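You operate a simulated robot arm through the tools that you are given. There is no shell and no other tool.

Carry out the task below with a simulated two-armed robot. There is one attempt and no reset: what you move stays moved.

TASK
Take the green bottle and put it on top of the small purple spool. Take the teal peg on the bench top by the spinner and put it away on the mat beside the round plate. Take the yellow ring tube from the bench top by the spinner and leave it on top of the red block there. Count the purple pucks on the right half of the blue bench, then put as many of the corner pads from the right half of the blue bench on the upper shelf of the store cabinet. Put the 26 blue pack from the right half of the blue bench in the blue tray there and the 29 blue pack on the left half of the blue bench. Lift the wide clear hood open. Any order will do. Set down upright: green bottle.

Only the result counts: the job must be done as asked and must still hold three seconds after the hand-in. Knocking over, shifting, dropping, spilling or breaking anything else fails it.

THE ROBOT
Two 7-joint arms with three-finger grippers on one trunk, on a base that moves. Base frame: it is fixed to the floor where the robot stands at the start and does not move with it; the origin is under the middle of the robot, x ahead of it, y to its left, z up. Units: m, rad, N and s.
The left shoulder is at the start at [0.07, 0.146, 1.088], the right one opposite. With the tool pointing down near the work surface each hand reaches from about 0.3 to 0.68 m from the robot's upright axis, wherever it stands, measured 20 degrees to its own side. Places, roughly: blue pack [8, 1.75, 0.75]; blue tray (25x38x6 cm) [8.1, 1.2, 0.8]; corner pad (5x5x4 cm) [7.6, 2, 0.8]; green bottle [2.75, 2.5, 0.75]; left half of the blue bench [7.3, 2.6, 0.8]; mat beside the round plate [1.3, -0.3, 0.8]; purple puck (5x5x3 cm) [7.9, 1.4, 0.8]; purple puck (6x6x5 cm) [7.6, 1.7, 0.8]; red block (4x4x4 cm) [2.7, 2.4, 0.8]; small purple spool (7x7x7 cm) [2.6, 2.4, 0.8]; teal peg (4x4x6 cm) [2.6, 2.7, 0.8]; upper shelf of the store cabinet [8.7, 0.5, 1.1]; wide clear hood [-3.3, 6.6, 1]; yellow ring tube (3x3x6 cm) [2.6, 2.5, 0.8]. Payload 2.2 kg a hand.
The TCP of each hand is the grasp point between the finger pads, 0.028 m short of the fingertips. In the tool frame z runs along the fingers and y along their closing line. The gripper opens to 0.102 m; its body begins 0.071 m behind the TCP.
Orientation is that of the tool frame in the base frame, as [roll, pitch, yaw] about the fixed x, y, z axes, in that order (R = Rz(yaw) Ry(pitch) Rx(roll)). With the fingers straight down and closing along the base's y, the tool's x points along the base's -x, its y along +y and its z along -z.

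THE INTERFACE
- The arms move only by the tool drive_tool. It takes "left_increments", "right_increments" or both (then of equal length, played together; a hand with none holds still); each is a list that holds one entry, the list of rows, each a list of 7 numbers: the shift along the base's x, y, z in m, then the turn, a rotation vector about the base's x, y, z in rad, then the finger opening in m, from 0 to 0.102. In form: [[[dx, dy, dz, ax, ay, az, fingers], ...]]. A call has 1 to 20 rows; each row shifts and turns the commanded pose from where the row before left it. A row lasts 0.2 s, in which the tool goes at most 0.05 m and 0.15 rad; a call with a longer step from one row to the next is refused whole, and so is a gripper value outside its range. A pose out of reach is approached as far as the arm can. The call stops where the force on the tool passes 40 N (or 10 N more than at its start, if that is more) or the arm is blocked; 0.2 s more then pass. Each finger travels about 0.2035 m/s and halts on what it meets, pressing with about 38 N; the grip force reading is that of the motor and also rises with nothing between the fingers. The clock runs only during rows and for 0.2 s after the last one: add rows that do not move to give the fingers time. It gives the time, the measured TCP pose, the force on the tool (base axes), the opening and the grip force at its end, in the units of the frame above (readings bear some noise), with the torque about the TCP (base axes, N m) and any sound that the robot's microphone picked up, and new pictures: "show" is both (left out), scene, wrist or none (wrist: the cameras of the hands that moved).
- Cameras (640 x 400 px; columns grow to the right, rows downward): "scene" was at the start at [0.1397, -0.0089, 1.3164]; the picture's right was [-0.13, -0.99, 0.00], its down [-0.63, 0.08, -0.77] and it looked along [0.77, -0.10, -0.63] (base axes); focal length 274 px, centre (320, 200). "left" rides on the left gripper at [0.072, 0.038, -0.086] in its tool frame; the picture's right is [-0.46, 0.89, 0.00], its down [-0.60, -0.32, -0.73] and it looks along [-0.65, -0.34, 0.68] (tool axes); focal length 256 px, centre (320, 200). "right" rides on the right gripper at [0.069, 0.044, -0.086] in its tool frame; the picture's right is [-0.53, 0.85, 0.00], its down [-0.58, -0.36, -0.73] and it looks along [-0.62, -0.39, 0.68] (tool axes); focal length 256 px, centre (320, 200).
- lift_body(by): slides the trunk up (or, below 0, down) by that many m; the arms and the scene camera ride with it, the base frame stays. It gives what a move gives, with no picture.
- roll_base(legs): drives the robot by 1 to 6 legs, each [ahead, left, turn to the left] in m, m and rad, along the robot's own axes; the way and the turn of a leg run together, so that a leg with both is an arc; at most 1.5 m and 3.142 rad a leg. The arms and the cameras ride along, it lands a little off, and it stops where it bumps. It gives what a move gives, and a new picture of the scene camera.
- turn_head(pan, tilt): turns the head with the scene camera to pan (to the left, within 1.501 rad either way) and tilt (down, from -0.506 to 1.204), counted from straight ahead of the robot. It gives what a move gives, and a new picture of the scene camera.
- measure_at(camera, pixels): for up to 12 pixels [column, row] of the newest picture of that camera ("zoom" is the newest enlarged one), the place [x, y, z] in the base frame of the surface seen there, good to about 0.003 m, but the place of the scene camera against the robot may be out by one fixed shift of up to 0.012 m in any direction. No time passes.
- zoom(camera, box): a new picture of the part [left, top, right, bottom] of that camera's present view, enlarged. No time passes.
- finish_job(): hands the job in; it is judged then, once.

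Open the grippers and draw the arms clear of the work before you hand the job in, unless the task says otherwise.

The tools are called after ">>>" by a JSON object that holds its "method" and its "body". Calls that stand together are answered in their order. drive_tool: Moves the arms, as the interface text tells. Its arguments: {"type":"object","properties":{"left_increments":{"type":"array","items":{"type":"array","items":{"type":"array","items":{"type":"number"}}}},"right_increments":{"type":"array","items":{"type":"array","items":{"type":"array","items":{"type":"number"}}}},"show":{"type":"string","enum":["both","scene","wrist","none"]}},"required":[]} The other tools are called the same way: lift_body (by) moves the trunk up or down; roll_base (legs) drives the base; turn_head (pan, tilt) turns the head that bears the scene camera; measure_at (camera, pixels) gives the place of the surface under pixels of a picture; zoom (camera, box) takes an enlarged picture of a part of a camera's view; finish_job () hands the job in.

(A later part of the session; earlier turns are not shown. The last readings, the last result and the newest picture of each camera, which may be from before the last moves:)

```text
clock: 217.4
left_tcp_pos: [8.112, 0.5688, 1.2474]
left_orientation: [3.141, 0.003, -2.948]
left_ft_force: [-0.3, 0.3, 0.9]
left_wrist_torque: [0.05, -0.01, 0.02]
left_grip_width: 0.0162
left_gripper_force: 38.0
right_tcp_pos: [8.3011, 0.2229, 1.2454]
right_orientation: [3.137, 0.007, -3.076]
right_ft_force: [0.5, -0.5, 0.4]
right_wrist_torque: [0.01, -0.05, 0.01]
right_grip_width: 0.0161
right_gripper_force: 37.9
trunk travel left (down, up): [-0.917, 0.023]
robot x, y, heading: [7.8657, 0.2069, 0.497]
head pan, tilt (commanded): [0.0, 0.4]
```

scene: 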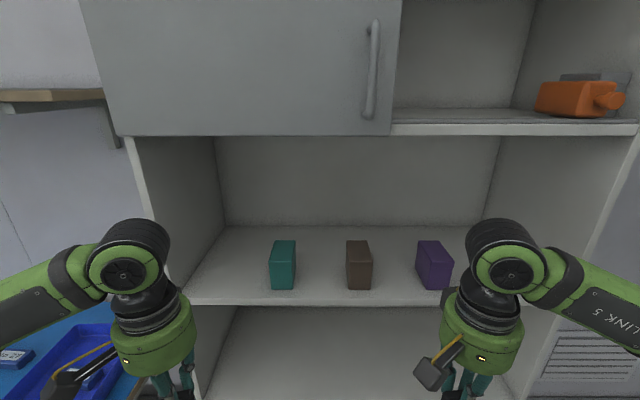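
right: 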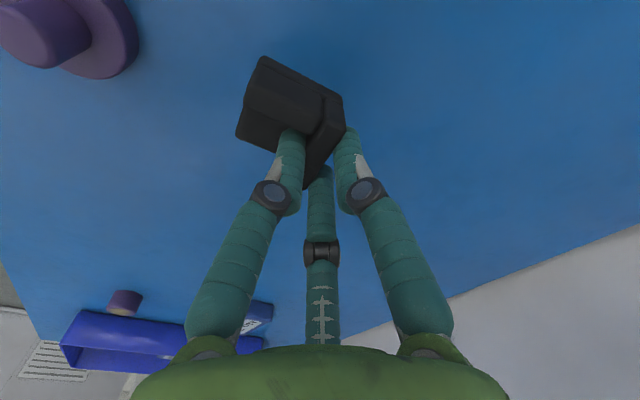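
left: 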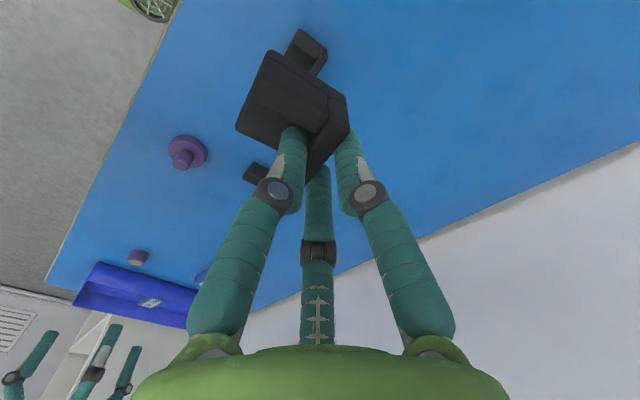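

Robot now at s≈5.65; the left hand is lined up left of the teal box. I move 0.2 m closer.

>>> {"method": "roll_base", "body": {"legs": [[0.2, 0.0, 0]]}}

>>> {"method": "turn_head", "body": {"pan": 0.1, "tilt": 0.7}}

```text
clock: 219.0
left_tcp_pos: [8.286, 0.6642, 1.248]
left_orientation: [3.138, 0.007, -2.948]
left_ft_force: [-0.5, -0.5, -0.7]
left_wrist_torque: [0.03, -0.05, 0.03]
left_grip_width: 0.0161
left_gripper_force: 37.6
right_tcp_pos: [8.4753, 0.3182, 1.2471]
right_orientation: [3.136, 0.01, -3.074]
right_ft_force: [-0.1, -0.7, -0.6]
right_wrist_torque: [0.02, -0.02, 0.02]
right_grip_width: 0.016
right_gripper_force: 37.9
trunk travel left (down, up): [-0.917, 0.023]
robot x, y, heading: [8.0374, 0.3031, 0.491]
head pan, tilt (commanded): [0.0, 0.4]
```

scene: 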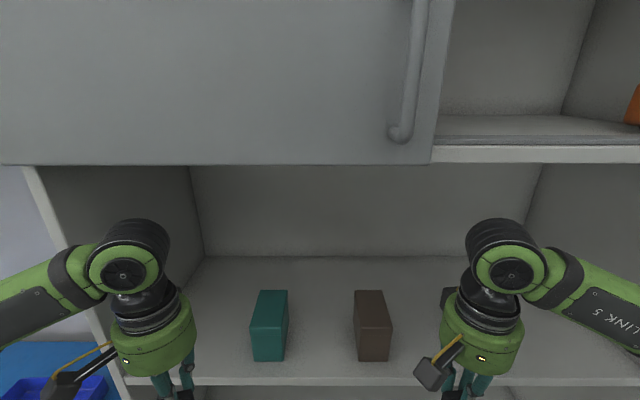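

```text
clock: 219.8
left_tcp_pos: [8.2903, 0.6656, 1.2457]
left_orientation: [3.141, 0.002, -2.948]
left_ft_force: [0.0, -0.8, -0.3]
left_wrist_torque: [0.03, 0.04, 0.03]
left_grip_width: 0.0163
left_gripper_force: 38.5
right_tcp_pos: [8.479, 0.3194, 1.2458]
right_orientation: [3.139, 0.004, -3.076]
right_ft_force: [1.0, -0.2, -1.6]
right_wrist_torque: [0.01, 0.01, -0.02]
right_grip_width: 0.0164
right_gripper_force: 38.3
trunk travel left (down, up): [-0.917, 0.023]
robot x, y, heading: [8.0402, 0.3073, 0.496]
head pan, tilt (commanded): [0.099, 0.7]
```

scene: 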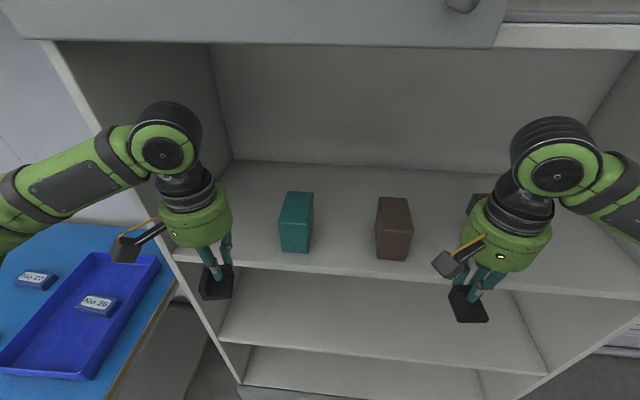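

Left hand is at d≈−4.12 in front of the free space left of the teal box, under the board. I extend it into the shelf by ~0.19 m at z=1.246.

>>> {"method": "drive_tool", "body": {"left_increments": [[[0.039, 0.0258, 0, 0, 0, 0, 0.008], [0.039, 0.0258, 0, 0, 0, 0, 0.008], [0.039, 0.0258, 0, 0, 0, 0, 0.008], [0.039, 0.0258, 0, 0, 0, 0, 0.008], [0, 0, 0, 0, 0, 0, 0.008]]], "show": "both"}}

```text
clock: 221.0
left_tcp_pos: [8.4457, 0.7708, 1.2472]
left_orientation: [3.141, 0.003, -2.952]
left_ft_force: [-0.2, -1.0, 0.9]
left_wrist_torque: [-0.02, 0.0, -0.03]
left_grip_width: 0.0161
left_gripper_force: 38.1
right_tcp_pos: [8.4792, 0.3183, 1.246]
right_orientation: [3.14, 0.005, -3.074]
right_ft_force: [-0.3, 0.2, 0.1]
right_wrist_torque: [0.0, -0.02, 0.02]
right_grip_width: 0.0165
right_gripper_force: 38.2
trunk travel left (down, up): [-0.917, 0.023]
robot x, y, heading: [8.0401, 0.3052, 0.494]
head pan, tilt (commanded): [0.099, 0.7]
```

scene: 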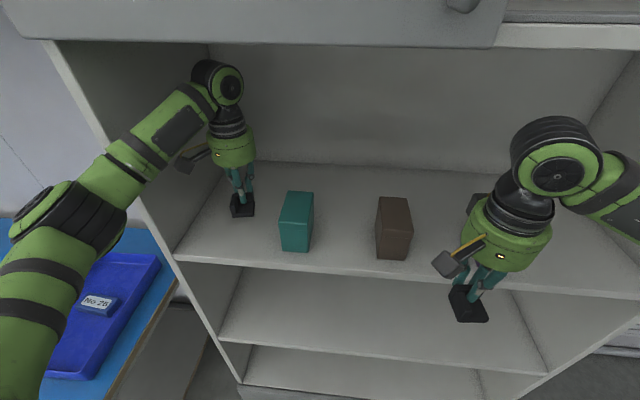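
left: 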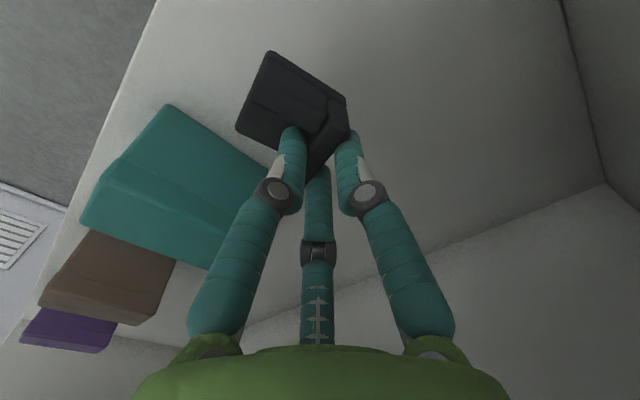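

The pad is over the shelf left of the teal box. I check the shelf height with the wrist camera and lower toward it.

>>> {"method": "measure_at", "body": {"camera": "left", "pixels": [[400, 60], [330, 40], [220, 60], [420, 150], [480, 100], [250, 130], [145, 160]]}}

>>> {"method": "drive_tool", "body": {"left_increments": [[[0, 0, -0.025, 0, 0, 0, 0.008], [0, 0, -0.02, 0, 0, 0, 0.008], [0, 0, -0.005, 0, 0, 0, 0.008], [0, 0, 0, 0, 0, 0, 0.008]]], "show": "both"}}

```text
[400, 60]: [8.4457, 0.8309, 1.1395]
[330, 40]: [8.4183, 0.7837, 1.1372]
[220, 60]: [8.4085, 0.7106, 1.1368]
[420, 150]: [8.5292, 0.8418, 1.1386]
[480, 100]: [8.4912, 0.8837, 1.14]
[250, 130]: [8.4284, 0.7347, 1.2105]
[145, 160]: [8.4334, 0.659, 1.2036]
```

```text
clock: 222.0
left_tcp_pos: [8.4463, 0.7689, 1.1963]
left_orientation: [3.141, 0.003, -2.95]
left_ft_force: [0.1, -0.9, -0.4]
left_wrist_torque: [0.02, 0.02, -0.03]
left_grip_width: 0.016
left_gripper_force: 38.0
right_tcp_pos: [8.4794, 0.3194, 1.2459]
right_orientation: [3.14, 0.006, -3.076]
right_ft_force: [0.6, 0.3, 0.2]
right_wrist_torque: [-0.01, -0.01, 0.0]
right_grip_width: 0.0163
right_gripper_force: 38.1
trunk travel left (down, up): [-0.917, 0.023]
robot x, y, heading: [8.0391, 0.3059, 0.488]
head pan, tilt (commanded): [0.099, 0.7]
```

scene: 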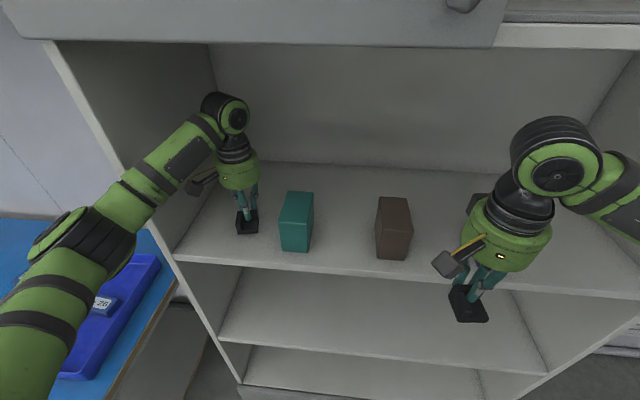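
left: 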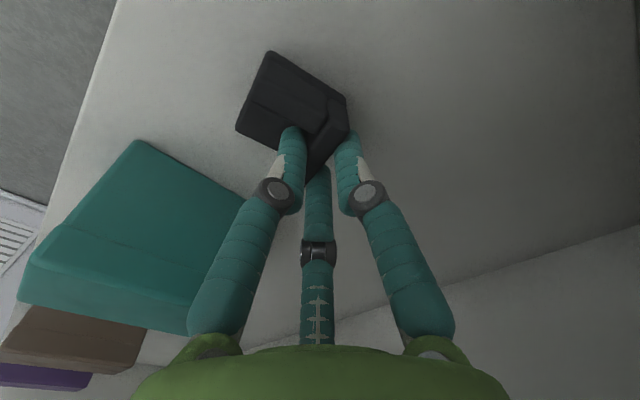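

Shelf at ≈1.1385; expected contact at TCP ≈1.187. I lower in small steps.

>>> {"method": "drive_tool", "body": {"left_increments": [[[0, 0, -0.004, 0, 0, 0, 0.008], [0, 0, -0.003, 0, 0, 0, 0.008], [0, 0, 0, 0, 0, 0, 0.008]]], "show": "none"}}

```text
clock: 222.8
left_tcp_pos: [8.4462, 0.7683, 1.1896]
left_orientation: [3.141, 0.001, -2.95]
left_ft_force: [0.4, 1.3, 0.2]
left_wrist_torque: [0.01, -0.03, 0.0]
left_grip_width: 0.0159
left_gripper_force: 37.8
right_tcp_pos: [8.4791, 0.3196, 1.2456]
right_orientation: [3.138, 0.006, -3.075]
right_ft_force: [-0.1, -0.4, -0.1]
right_wrist_torque: [0.02, 0.01, 0.03]
right_grip_width: 0.0161
right_gripper_force: 38.2
trunk travel left (down, up): [-0.917, 0.023]
robot x, y, heading: [8.042, 0.3072, 0.493]
head pan, tilt (commanded): [0.099, 0.7]
```

>>> {"method": "drive_tool", "body": {"left_increments": [[[0, 0, -0.002, 0, 0, 0, 0.008], [0, 0, 0, 0, 0, 0, 0.008]]], "show": "none"}}

```text
clock: 223.4
left_tcp_pos: [8.446, 0.7693, 1.1867]
left_orientation: [3.141, 0.0, -2.95]
left_ft_force: [0.8, 0.3, 0.1]
left_wrist_torque: [0.02, -0.02, 0.03]
left_grip_width: 0.0161
left_gripper_force: 38.2
right_tcp_pos: [8.4795, 0.32, 1.2453]
right_orientation: [3.139, 0.006, -3.077]
right_ft_force: [-0.7, 0.6, 0.2]
right_wrist_torque: [0.0, 0.0, -0.03]
right_grip_width: 0.0163
right_gripper_force: 37.7
trunk travel left (down, up): [-0.917, 0.023]
robot x, y, heading: [8.0427, 0.3054, 0.493]
head pan, tilt (commanded): [0.099, 0.7]
```

>>> {"method": "drive_tool", "body": {"left_increments": [[[0, 0, -0.002, 0, 0, 0, 0.008], [0, 0, 0, 0, 0, 0, 0.008]]], "show": "none"}}

```text
clock: 224.0
left_tcp_pos: [8.4452, 0.7687, 1.1848]
left_orientation: [-3.141, 0.004, -2.95]
left_ft_force: [0.6, 0.2, 3.9]
left_wrist_torque: [0.04, 0.01, 0.04]
left_grip_width: 0.0162
left_gripper_force: 38.0
right_tcp_pos: [8.4795, 0.3191, 1.2461]
right_orientation: [3.14, 0.005, -3.074]
right_ft_force: [0.2, 0.2, 0.3]
right_wrist_torque: [0.01, 0.02, -0.02]
right_grip_width: 0.0162
right_gripper_force: 37.9
trunk travel left (down, up): [-0.917, 0.023]
robot x, y, heading: [8.045, 0.3083, 0.493]
head pan, tilt (commanded): [0.099, 0.7]
```

Contact (3.9 N). I open to 0.05 and check before rising.

>>> {"method": "drive_tool", "body": {"left_increments": [[[0, 0, 0, 0, 0, 0, 0.025], [0, 0, 0, 0, 0, 0, 0.04], [0, 0, 0, 0, 0, 0, 0.05], [0, 0, 0, 0, 0, 0, 0.05]]], "show": "both"}}

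```text
clock: 225.0
left_tcp_pos: [8.4461, 0.7693, 1.1852]
left_orientation: [3.141, 0.002, -2.951]
left_ft_force: [-0.2, 0.1, 0.6]
left_wrist_torque: [0.03, 0.01, -0.04]
left_grip_width: 0.0499
left_gripper_force: 0.0
right_tcp_pos: [8.4791, 0.3193, 1.2467]
right_orientation: [3.139, 0.006, -3.076]
right_ft_force: [0.3, -0.1, -0.1]
right_wrist_torque: [-0.01, -0.03, -0.01]
right_grip_width: 0.0163
right_gripper_force: 38.1
trunk travel left (down, up): [-0.917, 0.023]
robot x, y, heading: [8.0399, 0.3033, 0.495]
head pan, tilt (commanded): [0.099, 0.7]
```

scene: 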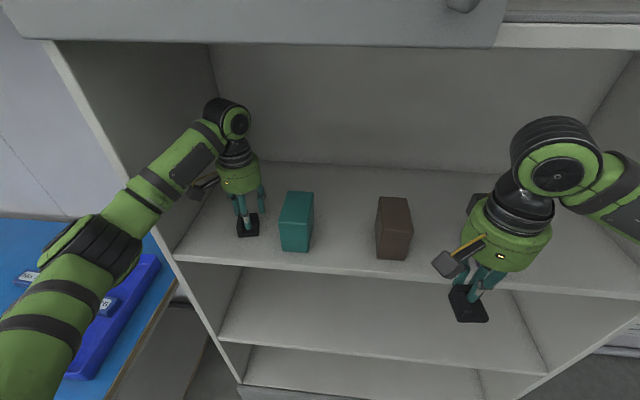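
left: 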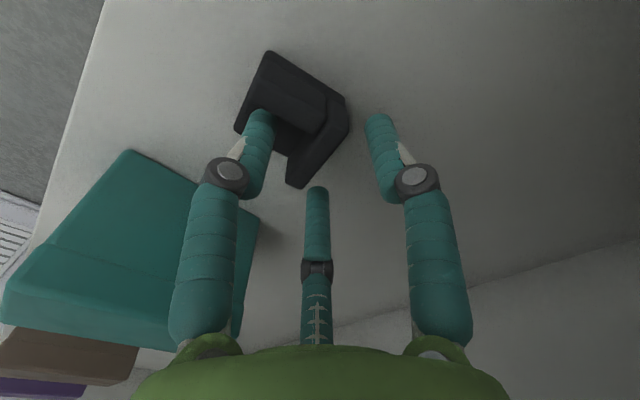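

Pad released on the shelf. I raise the left hand 6 cm and retract it straight back out.

>>> {"method": "drive_tool", "body": {"left_increments": [[[0, 0, 0.03, 0, 0, 0, 0.05], [0, 0, 0.032, 0, 0, 0, 0.05], [-0.039, -0.0258, 0, 0, 0, 0, 0.05], [-0.039, -0.0258, 0, 0, 0, 0, 0.06], [-0.039, -0.0258, 0, 0, 0, 0, 0.08], [-0.039, -0.0258, 0, 0, 0, 0, 0.1], [0, 0, 0, 0, 0, 0, 0.1]]], "show": "both"}}

```text
clock: 226.6
left_tcp_pos: [8.2904, 0.6658, 1.2472]
left_orientation: [3.141, -0.001, -2.95]
left_ft_force: [-0.9, 1.6, -0.2]
left_wrist_torque: [0.0, -0.02, -0.03]
left_grip_width: 0.0997
left_gripper_force: 0.1
right_tcp_pos: [8.4788, 0.3193, 1.2469]
right_orientation: [3.14, 0.003, -3.075]
right_ft_force: [0.2, -0.6, 0.1]
right_wrist_torque: [0.0, 0.0, 0.01]
right_grip_width: 0.0159
right_gripper_force: 38.5
trunk travel left (down, up): [-0.917, 0.023]
robot x, y, heading: [8.0437, 0.3077, 0.492]
head pan, tilt (commanded): [0.099, 0.7]
```

scene: 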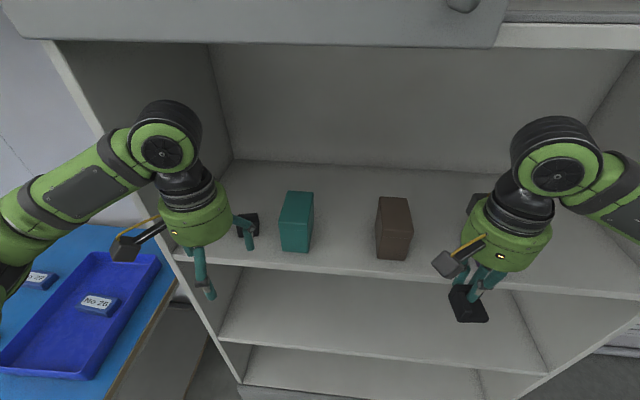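
left: 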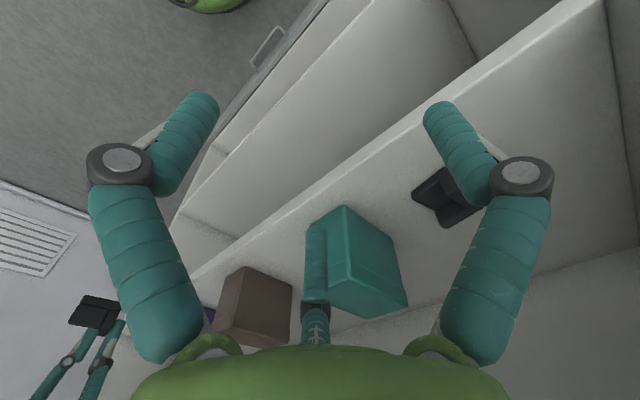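

First pad sits on the shelf. I back up slightly, strafe 0.24 m right, and come forward again for the right-hand pad.

>>> {"method": "roll_base", "body": {"legs": [[-0.12, 0, 0], [0, -0.24, 0], [0.11, 0, 0]]}}

>>> {"method": "turn_head", "body": {"pan": -0.15, "tilt": 0.7}}

```text
clock: 230.0
left_tcp_pos: [8.3913, 0.448, 1.2496]
left_orientation: [3.139, 0.005, -2.948]
left_ft_force: [0.1, -0.6, 0.5]
left_wrist_torque: [0.09, -0.02, 0.03]
left_grip_width: 0.1001
left_gripper_force: 0.0
right_tcp_pos: [8.5797, 0.1019, 1.2472]
right_orientation: [3.138, 0.009, -3.072]
right_ft_force: [0.6, -0.2, 0.8]
right_wrist_torque: [0.02, 0.0, 0.0]
right_grip_width: 0.016
right_gripper_force: 38.1
trunk travel left (down, up): [-0.917, 0.023]
robot x, y, heading: [8.1477, 0.0931, 0.501]
head pan, tilt (commanded): [0.099, 0.7]
```

scene: 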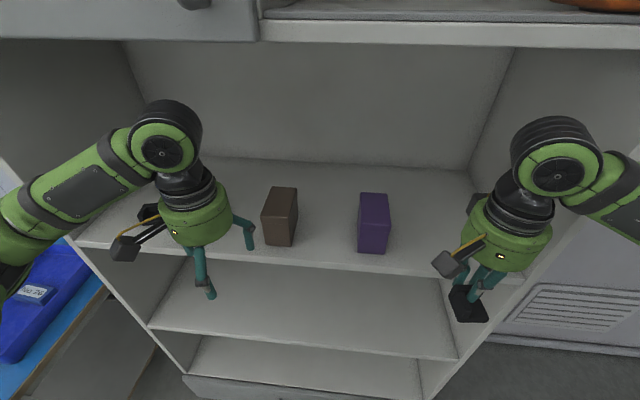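

```text
clock: 230.8
left_tcp_pos: [8.3956, 0.4508, 1.2464]
left_orientation: [3.14, -0.001, -2.949]
left_ft_force: [0.1, 0.1, 0.4]
left_wrist_torque: [-0.01, 0.02, -0.01]
left_grip_width: 0.1001
left_gripper_force: 0.1
right_tcp_pos: [8.5853, 0.1033, 1.2457]
right_orientation: [3.139, 0.005, -3.071]
right_ft_force: [0.6, -0.2, -0.3]
right_wrist_torque: [-0.04, 0.01, 0.0]
right_grip_width: 0.0161
right_gripper_force: 37.8
trunk travel left (down, up): [-0.917, 0.023]
robot x, y, heading: [8.1482, 0.0896, 0.499]
head pan, tilt (commanded): [-0.15, 0.7]
```

scene: 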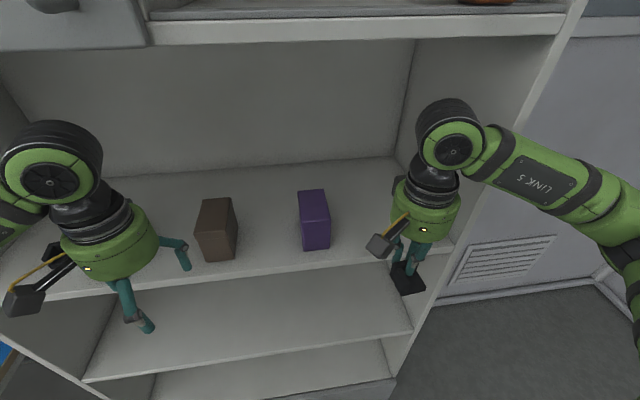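

Right hand is aligned with the free space right of the purple box. I extend it 0.19 m into the shelf.

>>> {"method": "drive_tool", "body": {"right_increments": [[[0.0418, 0.0225, 0, 0, 0, 0, 0.008], [0.0418, 0.0225, 0, 0, 0, 0, 0.008], [0.0418, 0.0225, 0, 0, 0, 0, 0.008], [0.0418, 0.0225, 0, 0, 0, 0, 0.008], [0, 0, 0, 0, 0, 0, 0.008]]], "show": "both"}}

>>> {"method": "measure_at", "body": {"camera": "right", "pixels": [[400, 60], [330, 40], [220, 60], [420, 150]]}}

```text
clock: 232.0
left_tcp_pos: [8.396, 0.4495, 1.2471]
left_orientation: [3.141, 0.0, -2.948]
left_ft_force: [0.1, 0.6, 0.3]
left_wrist_torque: [0.02, -0.01, -0.02]
left_grip_width: 0.1
left_gripper_force: 0.1
right_tcp_pos: [8.7505, 0.1944, 1.2472]
right_orientation: [3.14, 0.007, -3.071]
right_ft_force: [0.0, 0.5, 0.0]
right_wrist_torque: [0.01, 0.0, 0.03]
right_grip_width: 0.0161
right_gripper_force: 37.9
trunk travel left (down, up): [-0.917, 0.023]
robot x, y, heading: [8.1467, 0.0899, 0.5]
head pan, tilt (commanded): [-0.15, 0.7]
```

scene: 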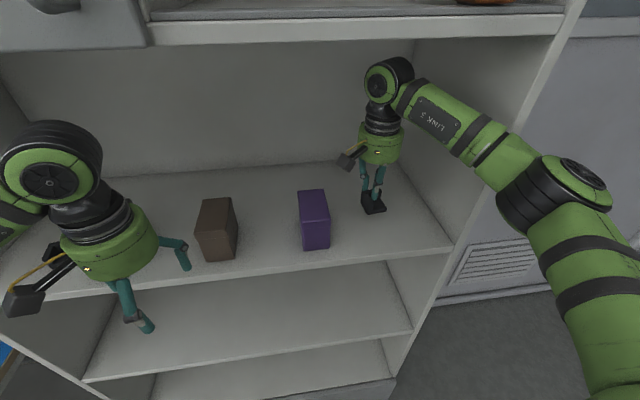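
right: 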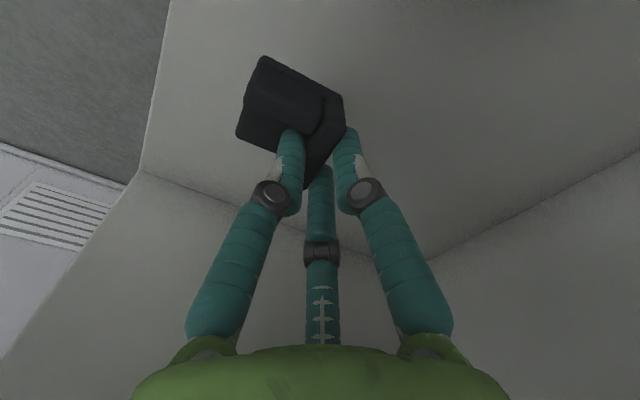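

```text
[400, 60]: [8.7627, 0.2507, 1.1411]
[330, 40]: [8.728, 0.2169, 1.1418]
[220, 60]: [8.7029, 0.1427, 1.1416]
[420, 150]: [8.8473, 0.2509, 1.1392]
```

The right pad is over the shelf. I lower to just above the surface, then step to contact.

>>> {"method": "drive_tool", "body": {"right_increments": [[[0, 0, -0.025, 0, 0, 0, 0.008], [0, 0, -0.02, 0, 0, 0, 0.008], [0, 0, -0.01, 0, 0, 0, 0.008], [0, 0, -0.003, 0, 0, 0, 0.008], [0, 0, 0, 0, 0, 0, 0.008]]], "show": "none"}}

>>> {"method": "drive_tool", "body": {"right_increments": [[[0, 0, -0.002, 0, 0, 0, 0.008], [0, 0, 0, 0, 0, 0, 0.008]]], "show": "none"}}

```text
clock: 233.2
left_tcp_pos: [8.3936, 0.4498, 1.248]
left_orientation: [-3.141, 0.003, -2.949]
left_ft_force: [0.2, 0.4, -0.8]
left_wrist_torque: [-0.01, -0.01, -0.04]
left_grip_width: 0.1001
left_gripper_force: 0.1
right_tcp_pos: [8.7521, 0.1941, 1.1892]
right_orientation: [3.14, 0.004, -3.072]
right_ft_force: [0.8, 0.1, -0.4]
right_wrist_torque: [0.0, -0.03, -0.02]
right_grip_width: 0.016
right_gripper_force: 38.1
trunk travel left (down, up): [-0.917, 0.023]
robot x, y, heading: [8.1478, 0.0888, 0.499]
head pan, tilt (commanded): [-0.15, 0.7]
```

```text
clock: 233.8
left_tcp_pos: [8.396, 0.4493, 1.2482]
left_orientation: [-3.141, 0.002, -2.949]
left_ft_force: [-0.7, 0.1, 0.7]
left_wrist_torque: [-0.01, -0.03, 0.0]
left_grip_width: 0.0999
left_gripper_force: 0.1
right_tcp_pos: [8.7511, 0.1927, 1.1865]
right_orientation: [3.141, 0.007, -3.071]
right_ft_force: [0.2, 0.7, 0.1]
right_wrist_torque: [0.0, 0.03, 0.02]
right_grip_width: 0.0161
right_gripper_force: 38.1
trunk travel left (down, up): [-0.917, 0.023]
robot x, y, heading: [8.147, 0.0899, 0.495]
head pan, tilt (commanded): [-0.15, 0.7]
```

>>> {"method": "drive_tool", "body": {"right_increments": [[[0, 0, -0.002, 0, 0, 0, 0.008], [0, 0, 0, 0, 0, 0, 0.008]]], "show": "none"}}

```text
clock: 234.4
left_tcp_pos: [8.3947, 0.4504, 1.2462]
left_orientation: [3.141, 0.003, -2.948]
left_ft_force: [-0.4, -0.8, 0.2]
left_wrist_torque: [-0.02, -0.03, -0.04]
left_grip_width: 0.1003
left_gripper_force: 0.1
right_tcp_pos: [8.7513, 0.1937, 1.1869]
right_orientation: [3.138, 0.007, -3.074]
right_ft_force: [2.9, -0.7, 6.9]
right_wrist_torque: [-0.01, -0.05, 0.01]
right_grip_width: 0.0162
right_gripper_force: 37.7
trunk travel left (down, up): [-0.917, 0.023]
robot x, y, heading: [8.145, 0.0872, 0.5]
head pan, tilt (commanded): [-0.15, 0.7]
```

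Contact (6.9 N). I open, check, then raise and retract.

>>> {"method": "drive_tool", "body": {"right_increments": [[[0, 0, 0, 0, 0, 0, 0.025], [0, 0, 0, 0, 0, 0, 0.04], [0, 0, 0, 0, 0, 0, 0.05], [0, 0, 0, 0, 0, 0, 0.05], [0, 0, 0.03, 0, 0, 0, 0.05], [0, 0, 0.03, 0, 0, 0, 0.05], [0, 0, 0, 0, 0, 0, 0.05]]], "show": "both"}}

```text
clock: 236.0
left_tcp_pos: [8.3958, 0.4495, 1.2483]
left_orientation: [3.141, 0.0, -2.949]
left_ft_force: [-0.3, 0.4, 0.5]
left_wrist_torque: [-0.01, 0.03, 0.03]
left_grip_width: 0.1
left_gripper_force: 0.0
right_tcp_pos: [8.7515, 0.1934, 1.2452]
right_orientation: [3.139, 0.007, -3.073]
right_ft_force: [0.1, 0.1, -0.6]
right_wrist_torque: [0.0, 0.01, -0.04]
right_grip_width: 0.0501
right_gripper_force: 0.0
trunk travel left (down, up): [-0.917, 0.023]
robot x, y, heading: [8.1451, 0.0894, 0.501]
head pan, tilt (commanded): [-0.15, 0.7]
```

scene: 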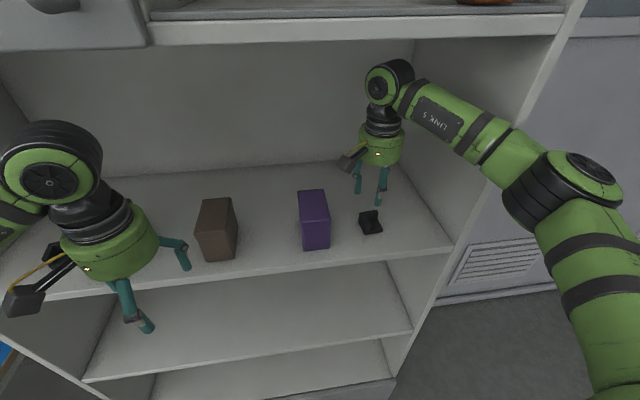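
right: 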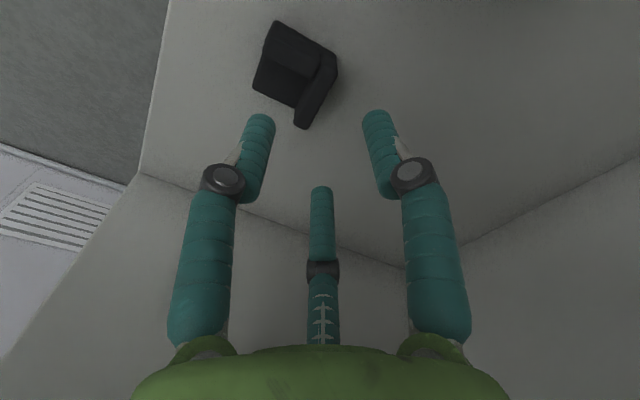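

Both pads rest on the upper shelf. I retract the right hand out of the cabinet.

>>> {"method": "drive_tool", "body": {"right_increments": [[[-0.0418, -0.0225, 0, 0, 0, 0, 0.05], [-0.0418, -0.0225, 0, 0, 0, 0, 0.05], [-0.0418, -0.0225, 0, 0, 0, 0, 0.06], [-0.0418, -0.0225, 0, 0, 0, 0, 0.08], [0, 0, 0, 0, 0, 0, 0.1]]], "show": "scene"}}

>>> {"method": "roll_base", "body": {"legs": [[-0.5, 0, 0]]}}

>>> {"method": "turn_head", "body": {"pan": 0.3, "tilt": 0.45}}

```text
clock: 237.2
left_tcp_pos: [8.3951, 0.4509, 1.2484]
left_orientation: [3.142, 0.003, -2.947]
left_ft_force: [1.0, -0.4, 0.6]
left_wrist_torque: [-0.03, 0.03, 0.01]
left_grip_width: 0.1001
left_gripper_force: 0.1
right_tcp_pos: [8.5838, 0.1042, 1.2448]
right_orientation: [3.141, 0.005, -3.073]
right_ft_force: [-0.3, 0.5, 0.0]
right_wrist_torque: [0.0, 0.01, 0.0]
right_grip_width: 0.0998
right_gripper_force: 0.0
trunk travel left (down, up): [-0.917, 0.023]
robot x, y, heading: [8.1447, 0.0865, 0.497]
head pan, tilt (commanded): [-0.15, 0.7]
```

scene: 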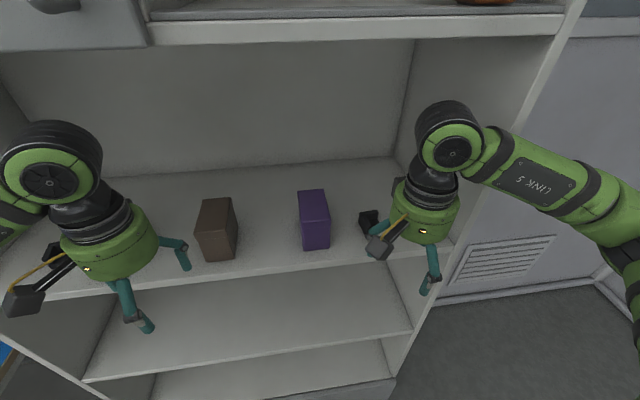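

```text
clock: 240.2
left_tcp_pos: [7.9526, 0.2107, 1.2467]
left_orientation: [-3.141, 0.0, -2.943]
left_ft_force: [-0.1, 0.8, 0.3]
left_wrist_torque: [-0.01, 0.0, -0.02]
left_grip_width: 0.0999
left_gripper_force: 0.0
right_tcp_pos: [8.1425, -0.1342, 1.2448]
right_orientation: [3.141, 0.003, -3.068]
right_ft_force: [-0.2, -0.5, -1.0]
right_wrist_torque: [0.01, 0.0, -0.01]
right_grip_width: 0.0999
right_gripper_force: 0.1
trunk travel left (down, up): [-0.917, 0.023]
robot x, y, heading: [7.7081, -0.1549, 0.504]
head pan, tilt (commanded): [-0.15, 0.7]
```

scene: 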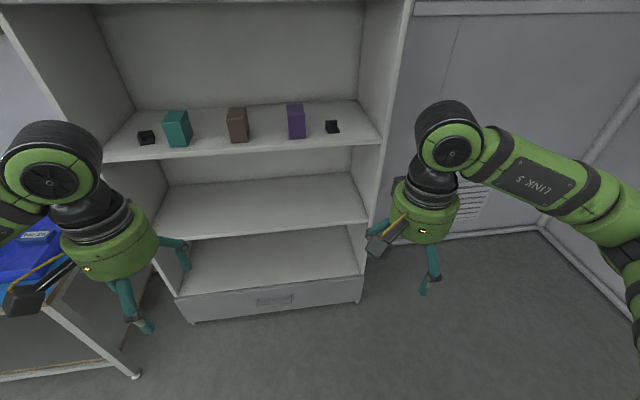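

```text
clock: 241.1
left_tcp_pos: [7.9499, 0.2092, 1.2473]
left_orientation: [3.141, 0.0, -2.943]
left_ft_force: [-0.6, 0.1, -0.4]
left_wrist_torque: [0.0, 0.03, -0.01]
left_grip_width: 0.1
left_gripper_force: 0.2
right_tcp_pos: [8.1407, -0.1356, 1.2441]
right_orientation: [3.139, 0.005, -3.068]
right_ft_force: [-0.4, 0.3, -0.1]
right_wrist_torque: [0.0, 0.01, -0.02]
right_grip_width: 0.0999
right_gripper_force: 0.0
trunk travel left (down, up): [-0.917, 0.023]
robot x, y, heading: [7.7052, -0.1527, 0.501]
head pan, tilt (commanded): [0.3, 0.45]
```

scene: 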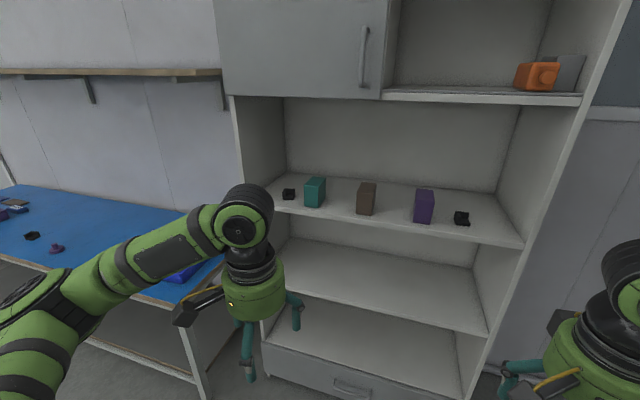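

Both pads are on the upper shelf. Now I head for the wide clear hood around (−3.3,6.6): turn left and drive across the open floor beyond the bench ends.

>>> {"method": "roll_base", "body": {"legs": [[0, 0, 1.56], [1.4, 0.4, 0], [1.4, 0.3, 0], [1.4, 0.0, 0]]}}

>>> {"method": "turn_head", "body": {"pan": 0.4, "tilt": 0.3}}

```text
clock: 265.3
left_tcp_pos: [4.7718, 3.4749, 1.2479]
left_orientation: [3.141, 0.002, -1.392]
left_ft_force: [0.0, -0.3, 0.1]
left_wrist_torque: [-0.01, -0.04, 0.02]
left_grip_width: 0.1002
left_gripper_force: 0.2
right_tcp_pos: [5.1186, 3.6576, 1.2448]
right_orientation: [3.141, 0.005, -1.518]
right_ft_force: [0.0, -0.3, -0.4]
right_wrist_torque: [0.01, 0.0, 0.02]
right_grip_width: 0.0998
right_gripper_force: 0.1
trunk travel left (down, up): [-0.917, 0.023]
robot x, y, heading: [5.1261, 3.2224, 2.051]
head pan, tilt (commanded): [0.3, 0.45]
```

scene: 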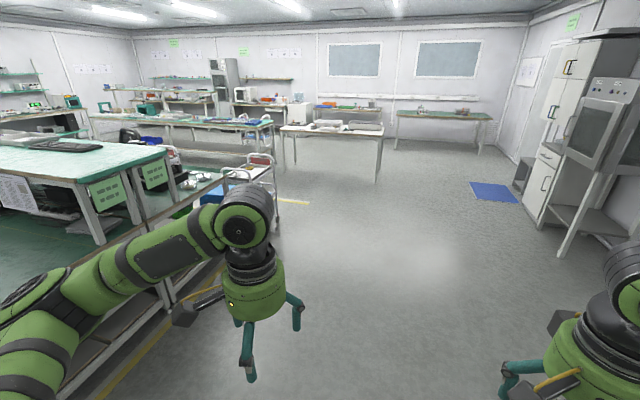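

```text
clock: 266.0
left_tcp_pos: [4.7702, 3.4748, 1.247]
left_orientation: [-3.141, 0.001, -1.392]
left_ft_force: [-0.2, 0.1, 0.6]
left_wrist_torque: [0.0, -0.01, -0.05]
left_grip_width: 0.1001
left_gripper_force: 0.1
right_tcp_pos: [5.1188, 3.6584, 1.2447]
right_orientation: [3.139, 0.005, -1.519]
right_ft_force: [-0.3, -0.3, 0.5]
right_wrist_torque: [0.01, 0.0, 0.02]
right_grip_width: 0.0999
right_gripper_force: 0.1
trunk travel left (down, up): [-0.917, 0.023]
robot x, y, heading: [5.1282, 3.2199, 2.056]
head pan, tilt (commanded): [0.4, 0.3]
```

scene: 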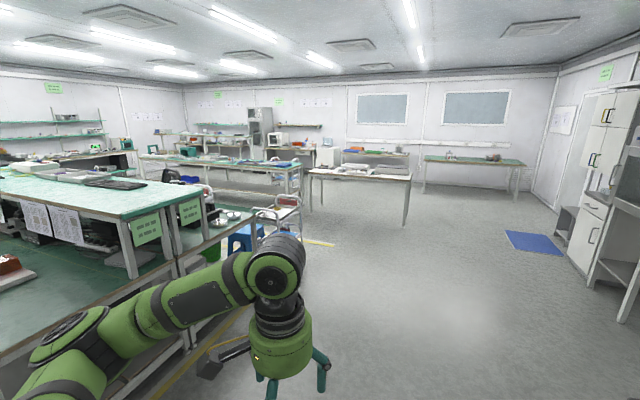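

I zoom toward where the hood should be (bearing pixel ≈(234,150)).

>>> {"method": "zoom", "body": {"camera": "scene", "box": [130, 90, 340, 220]}}

>>> {"method": "zoom", "body": {"camera": "scene", "box": [200, 120, 290, 180]}}

>>> {"method": "measure_at", "body": {"camera": "scene", "pixels": [[234, 150], [255, 125], [275, 140], [220, 145], [190, 150], [245, 165], [270, 155], [300, 165], [350, 175], [290, 210], [325, 155], [400, 200]]}}

```text
3.05 times, centred on (235, 155) of scene
```

zoom: 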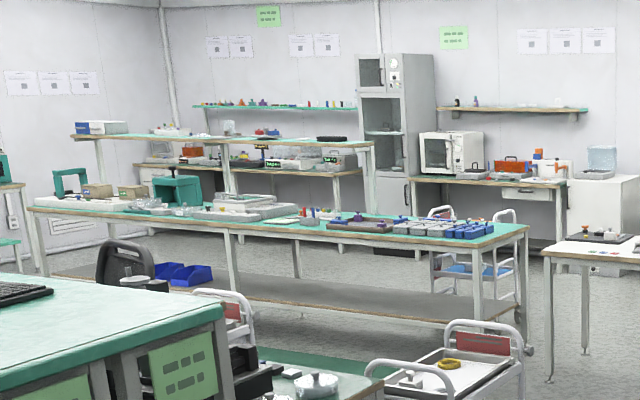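

```text
6.67 times, centred on (245, 150) of scene
```

zoom: 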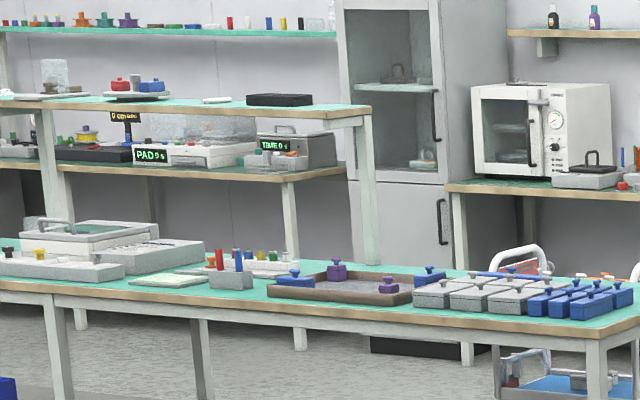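

```text
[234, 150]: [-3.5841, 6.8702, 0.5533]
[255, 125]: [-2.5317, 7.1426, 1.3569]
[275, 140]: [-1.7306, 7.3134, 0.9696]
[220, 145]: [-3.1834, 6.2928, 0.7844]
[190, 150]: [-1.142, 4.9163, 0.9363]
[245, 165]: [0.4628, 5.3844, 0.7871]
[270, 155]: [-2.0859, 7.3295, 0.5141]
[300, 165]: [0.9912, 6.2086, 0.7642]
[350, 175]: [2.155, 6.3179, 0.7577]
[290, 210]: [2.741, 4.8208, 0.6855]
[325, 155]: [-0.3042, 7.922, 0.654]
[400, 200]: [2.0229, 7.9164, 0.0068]
```

The far aisle lies beyond the long table; the hood bench is against the far wall left of the tall grey cabinet. I drive across (along d) about 5.6 m through open floor.

>>> {"method": "roll_base", "body": {"legs": [[1.4, 0.0, 0], [1.4, 0, 0], [1.4, 0, 0], [1.35, 0, 0]]}}

>>> {"method": "turn_head", "body": {"pan": 1.3, "tilt": 0.3}}

```text
clock: 292.6
left_tcp_pos: [2.1921, 8.4087, 1.2481]
left_orientation: [3.141, 0.002, -1.387]
left_ft_force: [-0.4, 0.4, -0.5]
left_wrist_torque: [0.06, -0.02, -0.01]
left_grip_width: 0.1001
left_gripper_force: 0.0
right_tcp_pos: [2.5402, 8.5941, 1.2452]
right_orientation: [3.14, 0.004, -1.51]
right_ft_force: [-0.5, 0.3, 0.2]
right_wrist_torque: [0.0, -0.02, -0.02]
right_grip_width: 0.0999
right_gripper_force: 0.1
trunk travel left (down, up): [-0.917, 0.023]
robot x, y, heading: [2.5502, 8.1557, 2.051]
head pan, tilt (commanded): [0.4, 0.3]
```

scene: 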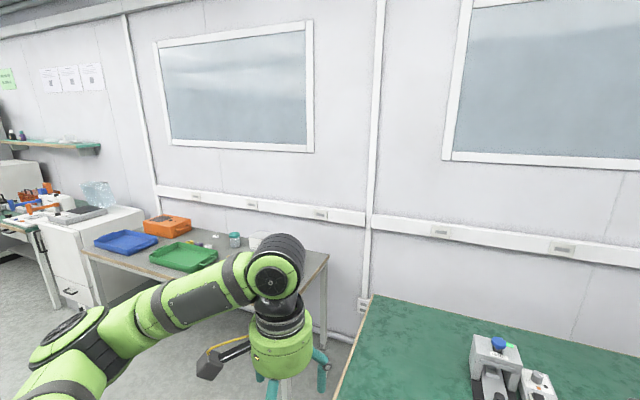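

```text
clock: 293.8
left_tcp_pos: [2.1914, 8.41, 1.2473]
left_orientation: [3.141, 0.003, -1.387]
left_ft_force: [0.2, -0.4, 0.6]
left_wrist_torque: [-0.01, 0.02, 0.01]
left_grip_width: 0.1
left_gripper_force: 0.0
right_tcp_pos: [2.5378, 8.5936, 1.2443]
right_orientation: [3.141, 0.005, -1.512]
right_ft_force: [0.4, 0.5, -0.4]
right_wrist_torque: [-0.01, 0.01, 0.02]
right_grip_width: 0.0999
right_gripper_force: 0.0
trunk travel left (down, up): [-0.917, 0.023]
robot x, y, heading: [2.5514, 8.1593, 2.062]
head pan, tilt (commanded): [1.3, 0.3]
```

scene: 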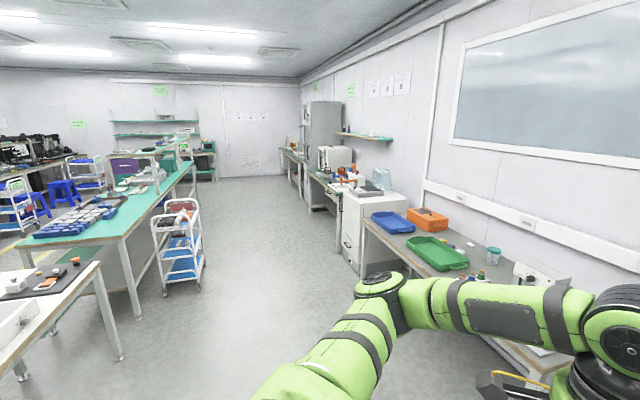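

The far aisle is visible. I measure cart and bench edges along it for safe driving.

>>> {"method": "measure_at", "body": {"camera": "scene", "pixels": [[205, 270], [165, 290], [200, 205], [362, 222], [345, 260], [305, 190], [296, 165], [185, 165], [122, 355], [330, 185], [410, 275], [250, 190]]}}

>>> {"method": "zoom", "body": {"camera": "scene", "box": [140, 90, 420, 265]}}

```text
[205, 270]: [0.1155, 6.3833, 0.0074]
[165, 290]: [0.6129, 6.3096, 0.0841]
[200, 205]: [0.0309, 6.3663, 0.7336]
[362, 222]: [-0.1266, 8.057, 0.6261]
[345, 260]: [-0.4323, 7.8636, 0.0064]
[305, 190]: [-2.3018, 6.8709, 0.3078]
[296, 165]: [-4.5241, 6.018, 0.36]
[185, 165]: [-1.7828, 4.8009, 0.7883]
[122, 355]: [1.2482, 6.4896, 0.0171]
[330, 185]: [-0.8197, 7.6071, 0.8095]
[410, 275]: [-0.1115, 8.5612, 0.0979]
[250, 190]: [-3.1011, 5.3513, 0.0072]
```

```text
2.29 times, centred on (280, 178) of scene
```

zoom: 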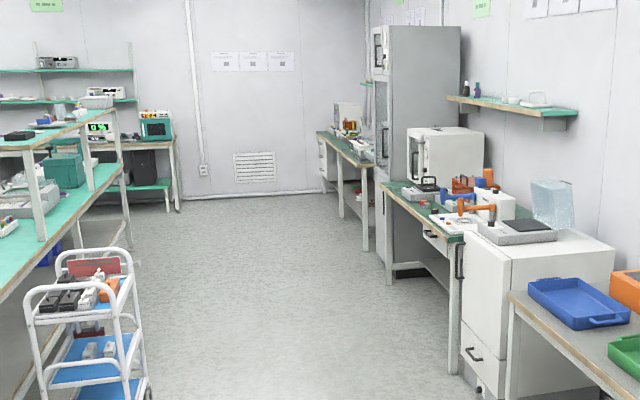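

Clear corridor of ~1.5 m between the cart and the wall benches (centre d≈5.58). I turn left and drive down it.

>>> {"method": "roll_base", "body": {"legs": [[0, 0, 1.57], [1.4, -0.38, 0], [1.4, 0, 0], [1.4, 0, 0]]}}

>>> {"method": "turn_head", "body": {"pan": -0.6, "tilt": 0.35}}

```text
clock: 318.0
left_tcp_pos: [-1.5861, 6.1603, 1.2469]
left_orientation: [3.141, 0.0, 0.184]
left_ft_force: [0.4, -0.4, 0.8]
left_wrist_torque: [0.0, 0.0, -0.01]
left_grip_width: 0.1001
left_gripper_force: 0.1
right_tcp_pos: [-1.7703, 6.5089, 1.2441]
right_orientation: [3.14, 0.005, 0.058]
right_ft_force: [0.2, 0.1, 0.6]
right_wrist_torque: [-0.01, 0.01, 0.03]
right_grip_width: 0.1003
right_gripper_force: 0.0
trunk travel left (down, up): [-0.917, 0.023]
robot x, y, heading: [-1.334, 6.5158, -2.655]
head pan, tilt (commanded): [1.3, 0.3]
```

scene: 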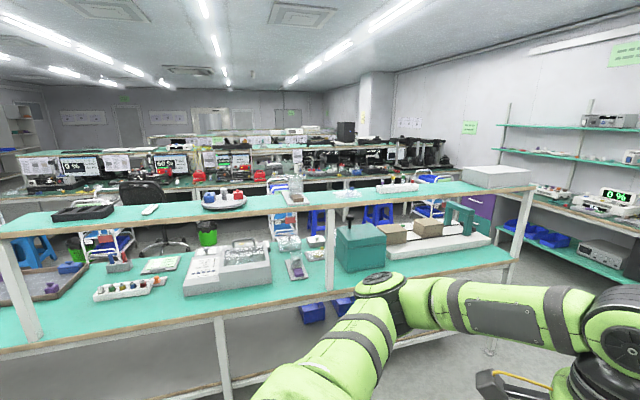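

```text
clock: 319.9
left_tcp_pos: [-1.5858, 6.1599, 1.247]
left_orientation: [-3.141, 0.001, 0.183]
left_ft_force: [1.1, -0.2, 0.6]
left_wrist_torque: [0.03, -0.02, 0.01]
left_grip_width: 0.1002
left_gripper_force: 0.0
right_tcp_pos: [-1.7713, 6.5081, 1.2438]
right_orientation: [3.139, 0.007, 0.058]
right_ft_force: [0.3, 0.1, -0.3]
right_wrist_torque: [0.0, 0.01, -0.02]
right_grip_width: 0.1001
right_gripper_force: 0.0
trunk travel left (down, up): [-0.917, 0.023]
robot x, y, heading: [-1.3367, 6.5218, -2.654]
head pan, tilt (commanded): [-0.6, 0.351]
```

scene: 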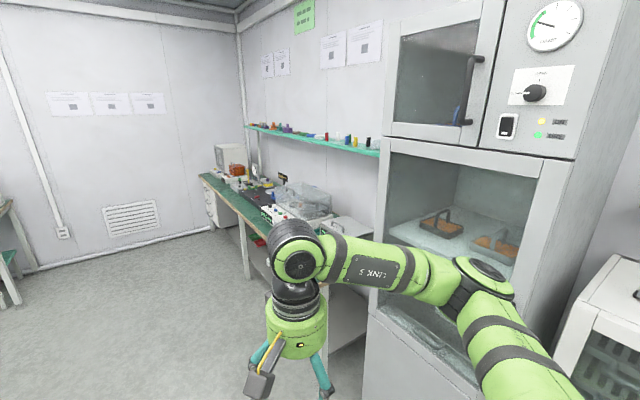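

The clear hood appears at (305,195) on the bench past the tall cabinet. I drive 1.5 m further.

>>> {"method": "roll_base", "body": {"legs": [[1.5, 0.0, 0]]}}

>>> {"method": "turn_head", "body": {"pan": -1.45, "tilt": 0.6}}

```text
clock: 327.3
left_tcp_pos: [-2.9136, 5.458, 1.247]
left_orientation: [-3.141, 0.001, 0.182]
left_ft_force: [0.6, -0.2, -0.4]
left_wrist_torque: [0.01, 0.04, -0.01]
left_grip_width: 0.0999
left_gripper_force: 0.0
right_tcp_pos: [-3.0993, 5.8048, 1.2443]
right_orientation: [3.139, 0.007, 0.06]
right_ft_force: [0.0, 0.2, -0.5]
right_wrist_torque: [0.0, -0.03, 0.0]
right_grip_width: 0.1
right_gripper_force: 0.0
trunk travel left (down, up): [-0.917, 0.023]
robot x, y, heading: [-2.6627, 5.8154, -2.655]
head pan, tilt (commanded): [-0.6, 0.351]
```

scene: 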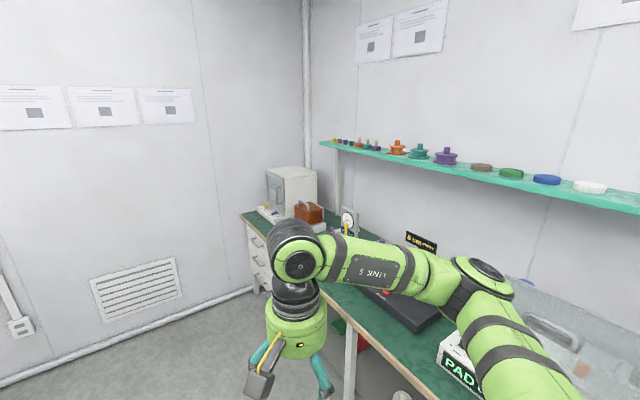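

```text
clock: 328.5
left_tcp_pos: [-2.9139, 5.4564, 1.2472]
left_orientation: [3.141, 0.002, 0.186]
left_ft_force: [-1.2, 0.6, -0.7]
left_wrist_torque: [0.05, 0.03, -0.01]
left_grip_width: 0.0999
left_gripper_force: 0.0
right_tcp_pos: [-3.0999, 5.8051, 1.2455]
right_orientation: [3.14, 0.005, 0.059]
right_ft_force: [0.0, -0.1, -0.2]
right_wrist_torque: [-0.03, -0.01, -0.05]
right_grip_width: 0.0997
right_gripper_force: 0.0
trunk travel left (down, up): [-0.917, 0.023]
robot x, y, heading: [-2.6638, 5.8167, -2.651]
head pan, tilt (commanded): [-1.45, 0.6]
```

scene: 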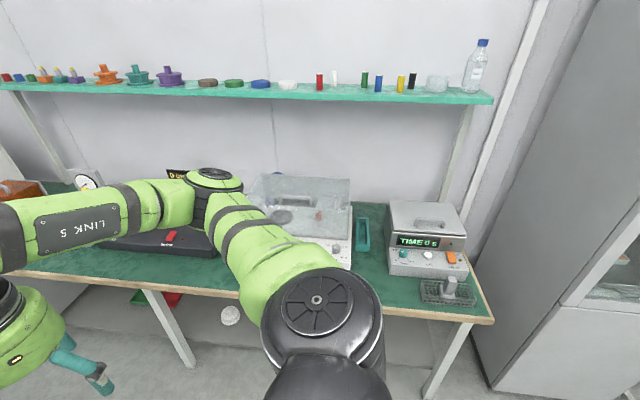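

The wide clear hood is at (300,200) on the "PAD" unit; a narrower timer unit sits to its right. I turn right to face the bench.

>>> {"method": "roll_base", "body": {"legs": [[0, 0, -1.569]]}}

>>> {"method": "turn_head", "body": {"pan": 0.0, "tilt": 0.7}}

```text
clock: 332.7
left_tcp_pos: [-3.0276, 6.0605, 1.2481]
left_orientation: [3.141, 0.001, -1.367]
left_ft_force: [0.2, -0.4, -0.4]
left_wrist_torque: [0.03, -0.04, 0.01]
left_grip_width: 0.0997
left_gripper_force: 0.0
right_tcp_pos: [-2.6822, 6.2521, 1.244]
right_orientation: [3.14, 0.006, -1.491]
right_ft_force: [0.2, 0.0, -0.2]
right_wrist_torque: [0.0, -0.01, -0.01]
right_grip_width: 0.1
right_gripper_force: 0.0
trunk travel left (down, up): [-0.917, 0.023]
robot x, y, heading: [-2.6611, 5.82, 2.08]
head pan, tilt (commanded): [-1.45, 0.6]
```

scene: 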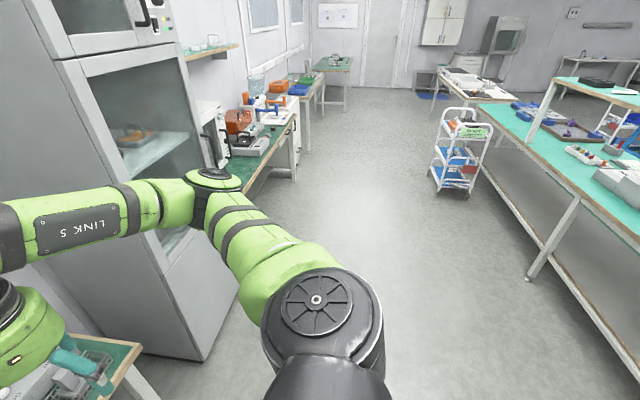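

```text
clock: 334.2
left_tcp_pos: [-3.0276, 6.0589, 1.2478]
left_orientation: [-3.141, 0.002, -1.366]
left_ft_force: [0.3, -0.6, 0.4]
left_wrist_torque: [0.03, 0.0, -0.03]
left_grip_width: 0.1
left_gripper_force: 0.1
right_tcp_pos: [-2.684, 6.2523, 1.2441]
right_orientation: [3.14, 0.005, -1.49]
right_ft_force: [0.3, -0.9, -1.5]
right_wrist_torque: [-0.01, 0.0, 0.0]
right_grip_width: 0.1
right_gripper_force: 0.0
trunk travel left (down, up): [-0.917, 0.023]
robot x, y, heading: [-2.6626, 5.817, 2.078]
head pan, tilt (commanded): [0.0, 0.7]
```

scene: 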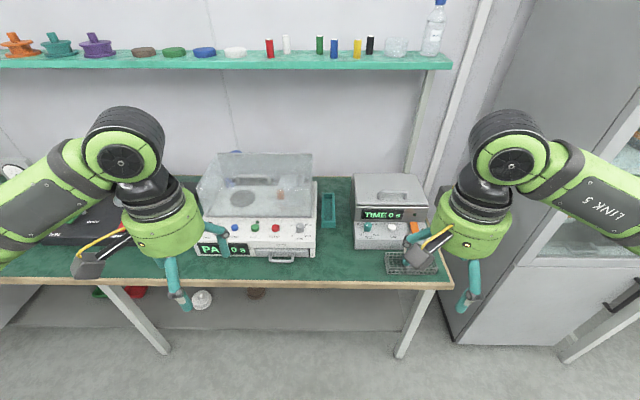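

I zoom in on the clear-hood unit.

>>> {"method": "zoom", "body": {"camera": "scene", "box": [180, 130, 350, 280]}}

>>> {"method": "measure_at", "body": {"camera": "scene", "pixels": [[205, 190], [310, 190], [225, 157], [308, 157], [282, 258], [282, 262], [240, 242], [300, 242], [255, 190], [220, 215], [312, 215], [300, 275]]}}

```text
2.67 times, centred on (265, 205) of scene
```

zoom: 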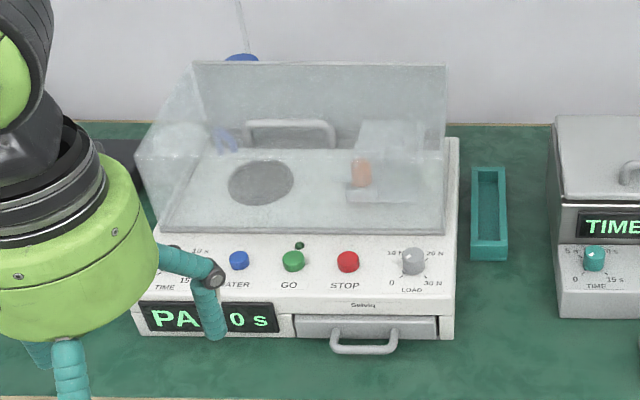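

```text
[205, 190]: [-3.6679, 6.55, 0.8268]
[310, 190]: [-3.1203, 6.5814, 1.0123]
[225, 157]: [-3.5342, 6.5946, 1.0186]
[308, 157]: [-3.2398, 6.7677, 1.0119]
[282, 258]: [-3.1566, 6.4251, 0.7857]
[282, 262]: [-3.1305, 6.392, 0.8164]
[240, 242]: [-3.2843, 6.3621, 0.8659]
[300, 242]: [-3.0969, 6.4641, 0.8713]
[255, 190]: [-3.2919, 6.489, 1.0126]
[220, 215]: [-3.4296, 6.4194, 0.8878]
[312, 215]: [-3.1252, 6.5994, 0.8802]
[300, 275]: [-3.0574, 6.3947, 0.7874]
```

The hood is a clear box (top z≈1.01) with a U-handle visible at zoom (290,130). I zoom further to locate the handle and hinge.

>>> {"method": "zoom", "body": {"camera": "scene", "box": [210, 140, 320, 230]}}

```text
4.44 times, centred on (265, 185) of scene
```

zoom: 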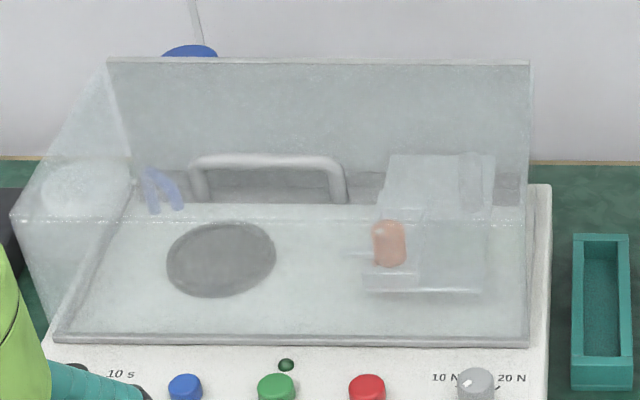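

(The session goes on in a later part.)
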